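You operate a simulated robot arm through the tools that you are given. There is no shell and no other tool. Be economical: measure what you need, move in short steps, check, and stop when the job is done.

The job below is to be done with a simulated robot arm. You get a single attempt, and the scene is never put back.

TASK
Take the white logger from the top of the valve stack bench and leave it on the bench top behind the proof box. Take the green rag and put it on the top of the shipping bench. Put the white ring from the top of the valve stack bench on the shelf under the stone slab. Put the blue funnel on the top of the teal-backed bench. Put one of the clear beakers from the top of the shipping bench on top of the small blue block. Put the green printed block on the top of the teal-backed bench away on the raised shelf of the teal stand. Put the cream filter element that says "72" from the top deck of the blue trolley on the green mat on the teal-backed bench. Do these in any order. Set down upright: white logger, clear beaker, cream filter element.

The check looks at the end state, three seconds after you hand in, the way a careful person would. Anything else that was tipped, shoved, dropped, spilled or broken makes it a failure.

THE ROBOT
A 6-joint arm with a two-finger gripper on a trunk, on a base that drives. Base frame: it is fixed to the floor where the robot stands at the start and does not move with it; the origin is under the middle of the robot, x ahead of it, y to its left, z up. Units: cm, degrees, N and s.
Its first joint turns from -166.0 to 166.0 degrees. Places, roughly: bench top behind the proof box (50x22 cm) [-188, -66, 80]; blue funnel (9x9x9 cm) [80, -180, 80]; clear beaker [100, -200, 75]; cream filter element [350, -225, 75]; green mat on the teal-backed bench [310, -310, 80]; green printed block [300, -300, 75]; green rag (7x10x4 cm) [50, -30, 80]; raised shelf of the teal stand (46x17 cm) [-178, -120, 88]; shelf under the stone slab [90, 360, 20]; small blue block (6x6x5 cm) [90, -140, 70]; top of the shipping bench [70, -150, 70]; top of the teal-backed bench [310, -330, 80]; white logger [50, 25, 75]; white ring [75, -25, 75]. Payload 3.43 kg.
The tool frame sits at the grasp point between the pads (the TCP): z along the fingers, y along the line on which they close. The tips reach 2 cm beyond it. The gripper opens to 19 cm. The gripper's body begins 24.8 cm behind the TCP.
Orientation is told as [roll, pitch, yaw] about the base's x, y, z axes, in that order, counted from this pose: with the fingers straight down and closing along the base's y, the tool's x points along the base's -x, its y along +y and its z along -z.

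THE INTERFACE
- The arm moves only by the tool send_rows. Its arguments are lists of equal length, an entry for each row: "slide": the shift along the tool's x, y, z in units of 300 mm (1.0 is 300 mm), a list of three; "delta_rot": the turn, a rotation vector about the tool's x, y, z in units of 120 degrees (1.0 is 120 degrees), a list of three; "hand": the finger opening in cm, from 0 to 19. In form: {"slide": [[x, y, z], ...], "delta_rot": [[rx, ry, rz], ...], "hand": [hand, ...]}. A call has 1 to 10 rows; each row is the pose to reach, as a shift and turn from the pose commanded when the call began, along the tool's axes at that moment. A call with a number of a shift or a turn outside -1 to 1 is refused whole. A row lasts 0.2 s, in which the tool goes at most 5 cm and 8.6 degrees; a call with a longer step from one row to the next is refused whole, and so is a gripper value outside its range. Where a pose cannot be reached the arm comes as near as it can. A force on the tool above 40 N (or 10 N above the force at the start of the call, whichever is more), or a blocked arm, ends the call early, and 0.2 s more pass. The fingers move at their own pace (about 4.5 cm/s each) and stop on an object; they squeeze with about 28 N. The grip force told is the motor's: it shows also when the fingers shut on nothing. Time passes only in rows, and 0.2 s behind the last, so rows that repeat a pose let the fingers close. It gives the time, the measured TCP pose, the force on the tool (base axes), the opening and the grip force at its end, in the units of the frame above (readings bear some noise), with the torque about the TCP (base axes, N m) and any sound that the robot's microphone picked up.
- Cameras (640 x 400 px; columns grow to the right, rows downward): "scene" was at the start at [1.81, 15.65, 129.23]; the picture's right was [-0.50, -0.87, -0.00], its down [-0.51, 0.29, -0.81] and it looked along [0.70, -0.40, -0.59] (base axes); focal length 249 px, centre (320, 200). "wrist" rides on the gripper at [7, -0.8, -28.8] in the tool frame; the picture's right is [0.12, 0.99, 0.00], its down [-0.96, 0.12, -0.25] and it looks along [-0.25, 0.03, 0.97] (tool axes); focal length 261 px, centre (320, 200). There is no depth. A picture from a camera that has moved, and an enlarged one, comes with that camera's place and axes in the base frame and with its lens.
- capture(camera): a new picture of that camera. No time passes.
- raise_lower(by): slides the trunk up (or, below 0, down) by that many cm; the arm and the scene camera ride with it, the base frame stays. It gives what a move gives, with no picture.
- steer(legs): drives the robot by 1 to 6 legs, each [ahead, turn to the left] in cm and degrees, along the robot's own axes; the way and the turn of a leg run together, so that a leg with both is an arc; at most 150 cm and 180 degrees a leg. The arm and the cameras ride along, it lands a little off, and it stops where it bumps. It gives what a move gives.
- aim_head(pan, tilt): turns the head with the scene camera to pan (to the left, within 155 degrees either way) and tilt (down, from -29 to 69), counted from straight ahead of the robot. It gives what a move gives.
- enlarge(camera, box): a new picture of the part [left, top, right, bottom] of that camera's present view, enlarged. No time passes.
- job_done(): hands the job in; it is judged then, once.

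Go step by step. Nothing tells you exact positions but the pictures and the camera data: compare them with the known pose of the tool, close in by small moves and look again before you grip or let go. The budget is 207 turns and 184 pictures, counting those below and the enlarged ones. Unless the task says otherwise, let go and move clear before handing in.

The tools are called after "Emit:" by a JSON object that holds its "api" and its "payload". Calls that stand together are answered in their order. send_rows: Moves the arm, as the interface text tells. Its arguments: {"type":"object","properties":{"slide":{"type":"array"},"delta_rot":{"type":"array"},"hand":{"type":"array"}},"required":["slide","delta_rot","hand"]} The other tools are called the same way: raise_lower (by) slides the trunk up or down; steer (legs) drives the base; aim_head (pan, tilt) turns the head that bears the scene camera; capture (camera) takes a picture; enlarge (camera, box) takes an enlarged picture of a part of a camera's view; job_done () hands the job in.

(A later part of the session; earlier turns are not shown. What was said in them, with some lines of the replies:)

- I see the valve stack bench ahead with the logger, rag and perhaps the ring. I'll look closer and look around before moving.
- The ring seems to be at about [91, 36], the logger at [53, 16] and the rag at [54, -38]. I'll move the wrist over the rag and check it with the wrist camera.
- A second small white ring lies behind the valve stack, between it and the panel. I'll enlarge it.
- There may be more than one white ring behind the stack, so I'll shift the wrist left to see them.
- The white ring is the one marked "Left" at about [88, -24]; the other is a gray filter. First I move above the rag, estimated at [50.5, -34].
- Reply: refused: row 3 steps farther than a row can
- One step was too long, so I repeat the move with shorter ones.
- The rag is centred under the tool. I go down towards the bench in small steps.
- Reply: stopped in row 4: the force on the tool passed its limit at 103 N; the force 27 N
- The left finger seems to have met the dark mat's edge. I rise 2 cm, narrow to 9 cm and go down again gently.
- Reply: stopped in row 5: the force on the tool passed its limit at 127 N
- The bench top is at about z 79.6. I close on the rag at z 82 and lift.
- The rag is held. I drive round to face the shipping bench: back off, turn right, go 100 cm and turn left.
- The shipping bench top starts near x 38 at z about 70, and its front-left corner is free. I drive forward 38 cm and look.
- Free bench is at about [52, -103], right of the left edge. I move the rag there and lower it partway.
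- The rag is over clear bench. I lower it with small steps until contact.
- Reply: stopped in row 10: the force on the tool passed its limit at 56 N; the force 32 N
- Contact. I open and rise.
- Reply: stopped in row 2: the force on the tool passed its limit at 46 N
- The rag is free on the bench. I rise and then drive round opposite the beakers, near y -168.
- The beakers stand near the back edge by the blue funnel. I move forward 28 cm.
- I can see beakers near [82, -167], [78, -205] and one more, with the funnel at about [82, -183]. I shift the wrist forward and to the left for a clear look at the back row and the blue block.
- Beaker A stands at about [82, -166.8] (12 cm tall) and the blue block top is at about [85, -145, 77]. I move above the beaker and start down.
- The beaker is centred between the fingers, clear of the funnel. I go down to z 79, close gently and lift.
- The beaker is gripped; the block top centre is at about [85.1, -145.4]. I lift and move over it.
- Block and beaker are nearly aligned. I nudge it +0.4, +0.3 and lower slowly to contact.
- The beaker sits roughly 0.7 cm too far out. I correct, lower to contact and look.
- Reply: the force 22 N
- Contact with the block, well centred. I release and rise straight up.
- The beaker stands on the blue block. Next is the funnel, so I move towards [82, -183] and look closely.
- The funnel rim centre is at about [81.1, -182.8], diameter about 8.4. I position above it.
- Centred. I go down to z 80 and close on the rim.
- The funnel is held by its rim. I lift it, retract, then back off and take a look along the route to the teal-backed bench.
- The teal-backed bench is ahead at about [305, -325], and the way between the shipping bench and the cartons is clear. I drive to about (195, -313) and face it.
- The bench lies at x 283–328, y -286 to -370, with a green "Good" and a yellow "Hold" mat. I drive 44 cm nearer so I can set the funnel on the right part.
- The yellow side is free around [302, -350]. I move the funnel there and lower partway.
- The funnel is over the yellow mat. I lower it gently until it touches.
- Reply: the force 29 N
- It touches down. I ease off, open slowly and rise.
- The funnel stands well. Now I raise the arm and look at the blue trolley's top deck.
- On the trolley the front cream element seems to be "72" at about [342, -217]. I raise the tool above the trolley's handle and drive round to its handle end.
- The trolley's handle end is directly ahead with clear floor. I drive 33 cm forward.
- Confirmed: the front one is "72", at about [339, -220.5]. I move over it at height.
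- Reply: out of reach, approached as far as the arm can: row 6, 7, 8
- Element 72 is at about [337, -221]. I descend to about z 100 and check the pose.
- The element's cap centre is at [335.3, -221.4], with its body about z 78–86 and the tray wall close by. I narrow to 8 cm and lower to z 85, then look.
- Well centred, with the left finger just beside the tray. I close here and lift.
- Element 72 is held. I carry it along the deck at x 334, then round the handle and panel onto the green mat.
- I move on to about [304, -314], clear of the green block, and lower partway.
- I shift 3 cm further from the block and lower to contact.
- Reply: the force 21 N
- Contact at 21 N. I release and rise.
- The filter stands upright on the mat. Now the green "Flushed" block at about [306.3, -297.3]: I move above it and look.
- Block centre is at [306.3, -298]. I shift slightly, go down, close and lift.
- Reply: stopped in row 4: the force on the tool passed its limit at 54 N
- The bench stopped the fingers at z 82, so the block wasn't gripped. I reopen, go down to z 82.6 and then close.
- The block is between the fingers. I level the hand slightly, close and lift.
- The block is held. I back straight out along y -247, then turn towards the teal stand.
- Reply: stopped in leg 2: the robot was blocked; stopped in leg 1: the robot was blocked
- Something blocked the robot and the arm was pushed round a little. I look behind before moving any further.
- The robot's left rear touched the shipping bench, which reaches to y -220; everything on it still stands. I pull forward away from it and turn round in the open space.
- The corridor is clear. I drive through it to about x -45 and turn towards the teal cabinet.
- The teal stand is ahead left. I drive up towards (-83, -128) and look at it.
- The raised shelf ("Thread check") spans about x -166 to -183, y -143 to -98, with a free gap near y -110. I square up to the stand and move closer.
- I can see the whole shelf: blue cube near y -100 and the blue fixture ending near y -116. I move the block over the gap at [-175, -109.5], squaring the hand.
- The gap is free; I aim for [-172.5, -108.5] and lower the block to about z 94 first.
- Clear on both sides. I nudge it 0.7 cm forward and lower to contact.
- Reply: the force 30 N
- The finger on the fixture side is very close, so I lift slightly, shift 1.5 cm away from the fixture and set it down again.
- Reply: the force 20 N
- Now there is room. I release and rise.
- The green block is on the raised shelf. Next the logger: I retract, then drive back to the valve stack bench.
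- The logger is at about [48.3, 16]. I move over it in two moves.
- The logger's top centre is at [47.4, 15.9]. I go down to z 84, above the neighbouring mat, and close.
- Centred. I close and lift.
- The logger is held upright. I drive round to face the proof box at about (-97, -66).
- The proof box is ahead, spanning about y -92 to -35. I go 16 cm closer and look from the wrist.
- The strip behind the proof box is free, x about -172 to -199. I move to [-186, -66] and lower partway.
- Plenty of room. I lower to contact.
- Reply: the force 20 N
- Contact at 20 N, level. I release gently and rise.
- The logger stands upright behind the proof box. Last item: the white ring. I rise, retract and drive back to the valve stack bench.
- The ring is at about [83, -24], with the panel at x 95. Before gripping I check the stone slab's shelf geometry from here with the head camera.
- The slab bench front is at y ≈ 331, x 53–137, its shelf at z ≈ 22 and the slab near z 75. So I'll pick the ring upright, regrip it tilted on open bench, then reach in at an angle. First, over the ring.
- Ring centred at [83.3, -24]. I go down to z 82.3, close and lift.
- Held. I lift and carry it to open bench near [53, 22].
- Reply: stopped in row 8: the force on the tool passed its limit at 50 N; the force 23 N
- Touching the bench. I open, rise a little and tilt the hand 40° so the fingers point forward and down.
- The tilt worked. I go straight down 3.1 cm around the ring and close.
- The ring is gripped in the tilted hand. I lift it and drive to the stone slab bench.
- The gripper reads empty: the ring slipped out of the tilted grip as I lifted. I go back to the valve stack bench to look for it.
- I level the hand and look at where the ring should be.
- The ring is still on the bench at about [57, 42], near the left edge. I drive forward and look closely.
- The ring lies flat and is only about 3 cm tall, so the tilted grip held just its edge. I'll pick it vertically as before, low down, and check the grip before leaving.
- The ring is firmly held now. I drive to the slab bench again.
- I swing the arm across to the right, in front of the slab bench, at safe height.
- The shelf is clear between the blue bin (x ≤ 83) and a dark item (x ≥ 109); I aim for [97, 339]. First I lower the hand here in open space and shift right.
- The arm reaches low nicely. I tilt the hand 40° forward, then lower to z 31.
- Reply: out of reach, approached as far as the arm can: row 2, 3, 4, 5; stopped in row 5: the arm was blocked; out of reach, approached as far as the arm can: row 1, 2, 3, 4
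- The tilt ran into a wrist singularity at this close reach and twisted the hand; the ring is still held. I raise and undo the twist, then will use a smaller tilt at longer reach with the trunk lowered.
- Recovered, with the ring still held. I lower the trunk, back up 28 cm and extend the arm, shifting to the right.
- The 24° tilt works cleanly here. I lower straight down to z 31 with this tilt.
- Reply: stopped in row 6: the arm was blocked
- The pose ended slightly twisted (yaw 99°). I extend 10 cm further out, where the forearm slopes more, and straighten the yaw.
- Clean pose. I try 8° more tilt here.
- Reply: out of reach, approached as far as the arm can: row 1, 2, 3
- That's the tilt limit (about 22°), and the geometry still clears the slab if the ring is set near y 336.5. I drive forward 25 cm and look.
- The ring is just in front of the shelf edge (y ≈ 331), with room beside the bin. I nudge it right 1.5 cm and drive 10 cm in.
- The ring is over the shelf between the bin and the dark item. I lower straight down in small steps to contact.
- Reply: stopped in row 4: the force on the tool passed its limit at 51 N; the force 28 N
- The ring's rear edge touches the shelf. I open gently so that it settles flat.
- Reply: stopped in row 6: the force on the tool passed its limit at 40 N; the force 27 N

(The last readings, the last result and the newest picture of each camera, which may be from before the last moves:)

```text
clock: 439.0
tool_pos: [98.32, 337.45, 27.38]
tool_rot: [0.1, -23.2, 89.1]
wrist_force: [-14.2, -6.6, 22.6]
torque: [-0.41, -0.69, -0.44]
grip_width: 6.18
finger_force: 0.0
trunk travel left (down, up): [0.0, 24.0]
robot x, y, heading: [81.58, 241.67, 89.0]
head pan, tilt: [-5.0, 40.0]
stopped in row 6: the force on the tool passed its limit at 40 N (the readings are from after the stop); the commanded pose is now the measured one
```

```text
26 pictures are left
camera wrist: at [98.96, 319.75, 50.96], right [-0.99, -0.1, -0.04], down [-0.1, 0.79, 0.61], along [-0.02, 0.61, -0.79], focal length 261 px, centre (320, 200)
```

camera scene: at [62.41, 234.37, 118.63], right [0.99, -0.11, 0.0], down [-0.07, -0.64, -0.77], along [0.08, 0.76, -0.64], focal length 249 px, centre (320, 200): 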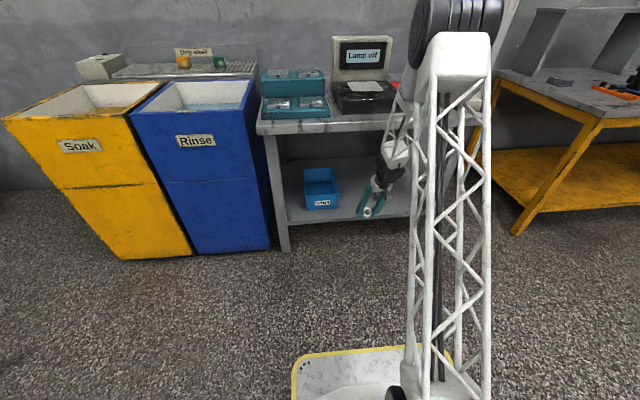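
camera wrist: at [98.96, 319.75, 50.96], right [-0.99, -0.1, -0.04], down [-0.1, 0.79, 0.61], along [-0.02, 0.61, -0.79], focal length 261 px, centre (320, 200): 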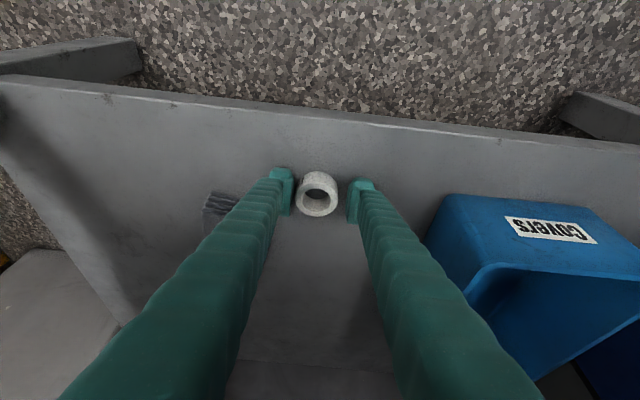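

The ring is free; the fingertips press on the shelf. I rise a little, open a bit more and look.

Emit:
{"api": "send_rows", "payload": {"slide": [[-0.007, 0, -0.016], [-0.013, 0, -0.031], [-0.02, 0, -0.046], [-0.02, 0, -0.046], [-0.052, 0, -0.123], [-0.084, 0, -0.2]], "delta_rot": [[0, 0, 0], [0, 0, 0], [0, 0, 0], [0, 0, 0], [0, 0, 0], [0, 0, 0]], "hand": [6.4, 7, 7.4, 7.4, 7.4, 7.4]}}

Emit:
{"api": "capture", "payload": {"camera": "wrist"}}

```text
clock: 440.4
tool_pos: [98.7, 337.28, 33.47]
tool_rot: [0.1, -23.0, 88.9]
wrist_force: [0.4, -0.4, -0.2]
torque: [0.01, 0.01, 0.01]
grip_width: 7.39
finger_force: 0.0
trunk travel left (down, up): [0.0, 24.0]
robot x, y, heading: [81.59, 241.53, 88.6]
head pan, tilt: [-5.0, 40.0]
```

```text
25 pictures are left
camera wrist: at [99.2, 319.65, 57.17], right [-0.99, -0.09, -0.05], down [-0.1, 0.79, 0.6], along [-0.02, 0.61, -0.8], focal length 261 px, centre (320, 200)
```

wrist: 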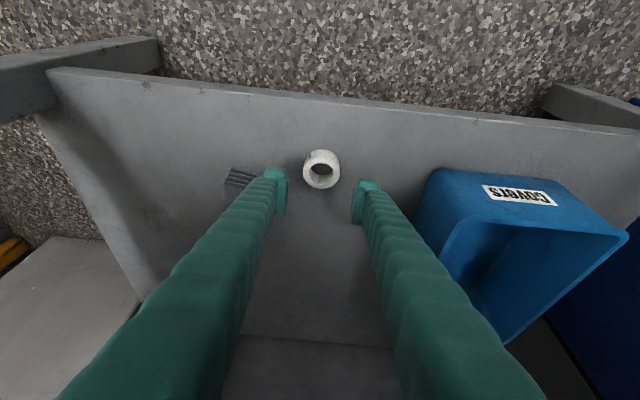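

The ring lies flat on the shelf. I back straight out and check the result.

Emit:
{"api": "steer", "payload": {"legs": [[-45, 0]]}}

Emit:
{"api": "aim_head", "payload": {"pan": 0, "tilt": 38}}

Emit:
{"api": "capture", "payload": {"camera": "scene"}}

Emit:
{"api": "capture", "payload": {"camera": "wrist"}}

```text
clock: 443.1
tool_pos: [97.68, 292.03, 33.46]
tool_rot: [0.1, -23.0, 89.1]
wrist_force: [1.2, 0.2, 0.4]
torque: [0.01, -0.01, -0.01]
grip_width: 7.38
finger_force: 0.0
trunk travel left (down, up): [0.0, 24.0]
robot x, y, heading: [80.52, 196.37, 89.0]
head pan, tilt: [-5.0, 40.0]
```

```text
clock: 443.8
tool_pos: [97.6, 292.05, 33.61]
tool_rot: [0.2, -23.2, 89.1]
wrist_force: [-0.4, 0.5, 0.2]
torque: [-0.01, 0.01, 0.0]
grip_width: 7.38
finger_force: 0.0
trunk travel left (down, up): [0.0, 24.0]
robot x, y, heading: [80.41, 196.0, 89.0]
head pan, tilt: [0.0, 38.0]
```

```text
24 pictures are left
camera scene: at [61.05, 199.45, 118.93], right [1.0, -0.02, 0.0], down [-0.01, -0.62, -0.79], along [0.01, 0.79, -0.62], focal length 249 px, centre (320, 200)
```

scene: 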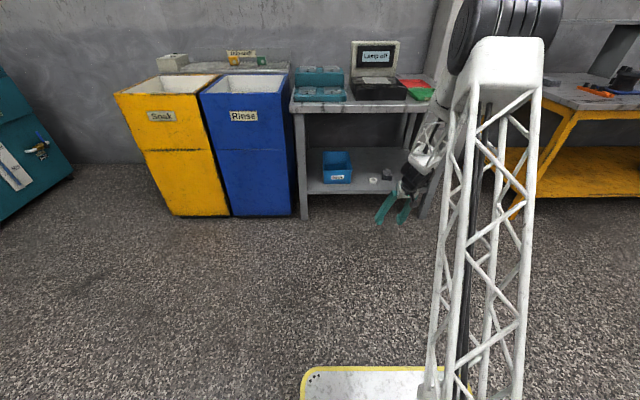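

```text
23 pictures are left
camera wrist: at [98.17, 274.39, 57.21], right [-0.99, -0.09, -0.05], down [-0.1, 0.79, 0.6], along [-0.02, 0.61, -0.8], focal length 261 px, centre (320, 200)
```

wrist: 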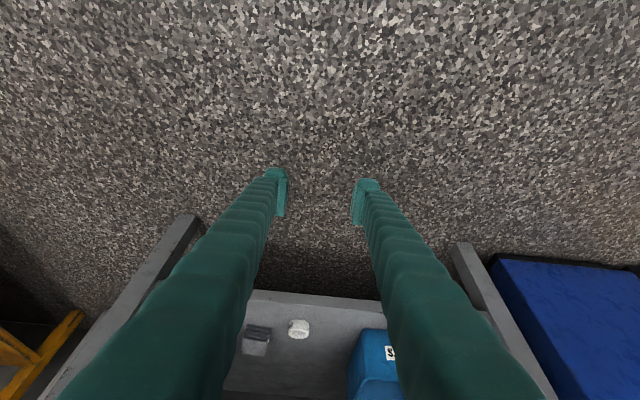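

The ring sits on the shelf. As a final check I turn 30° and look back at the shipping bench, since the robot had touched it.

Emit:
{"api": "steer", "payload": {"legs": [[-20, 0], [0, 30]]}}

Emit:
{"api": "aim_head", "payload": {"pan": 152, "tilt": 12}}

Emit:
{"api": "capture", "payload": {"camera": "scene"}}

```text
clock: 446.9
tool_pos: [47.73, 268.27, 33.65]
tool_rot: [0.2, -23.1, 118.7]
wrist_force: [0.6, 0.0, -0.1]
torque: [0.03, 0.01, 0.0]
grip_width: 7.36
finger_force: 0.0
trunk travel left (down, up): [0.0, 24.0]
robot x, y, heading: [80.41, 176.48, 118.7]
head pan, tilt: [0.0, 38.0]
```

```text
clock: 449.2
tool_pos: [47.76, 268.17, 33.5]
tool_rot: [0.2, -23.2, 118.8]
wrist_force: [-0.2, -0.3, -0.1]
torque: [-0.01, 0.01, 0.0]
grip_width: 7.4
finger_force: 0.0
trunk travel left (down, up): [0.0, 24.0]
robot x, y, heading: [80.16, 176.76, 118.7]
head pan, tilt: [152.0, 12.0]
```

```text
22 pictures are left
camera scene: at [66.09, 152.74, 123.08], right [-1.0, -0.01, 0.0], down [0.0, 0.21, -0.98], along [0.01, -0.98, -0.21], focal length 249 px, centre (320, 200)
```

scene: 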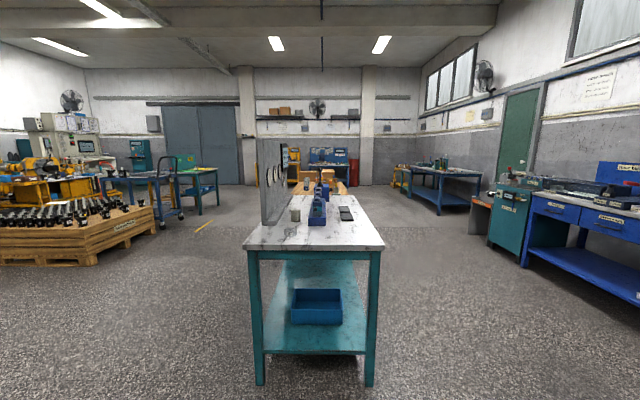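

Emit:
{"api": "job_done", "payload": {}}

```text
The job is handed in.
```

All seven items are in place, released and clear of the hand. Two things went wrong along the way:
- **Shipping bench:** the robot bumped its right end once while reversing. Everything on it was still standing in a later picture.
- **White ring:** it slipped from a tilted grip and slid across the valve stack bench. I picked it up again, and it now lies flat on the shelf.
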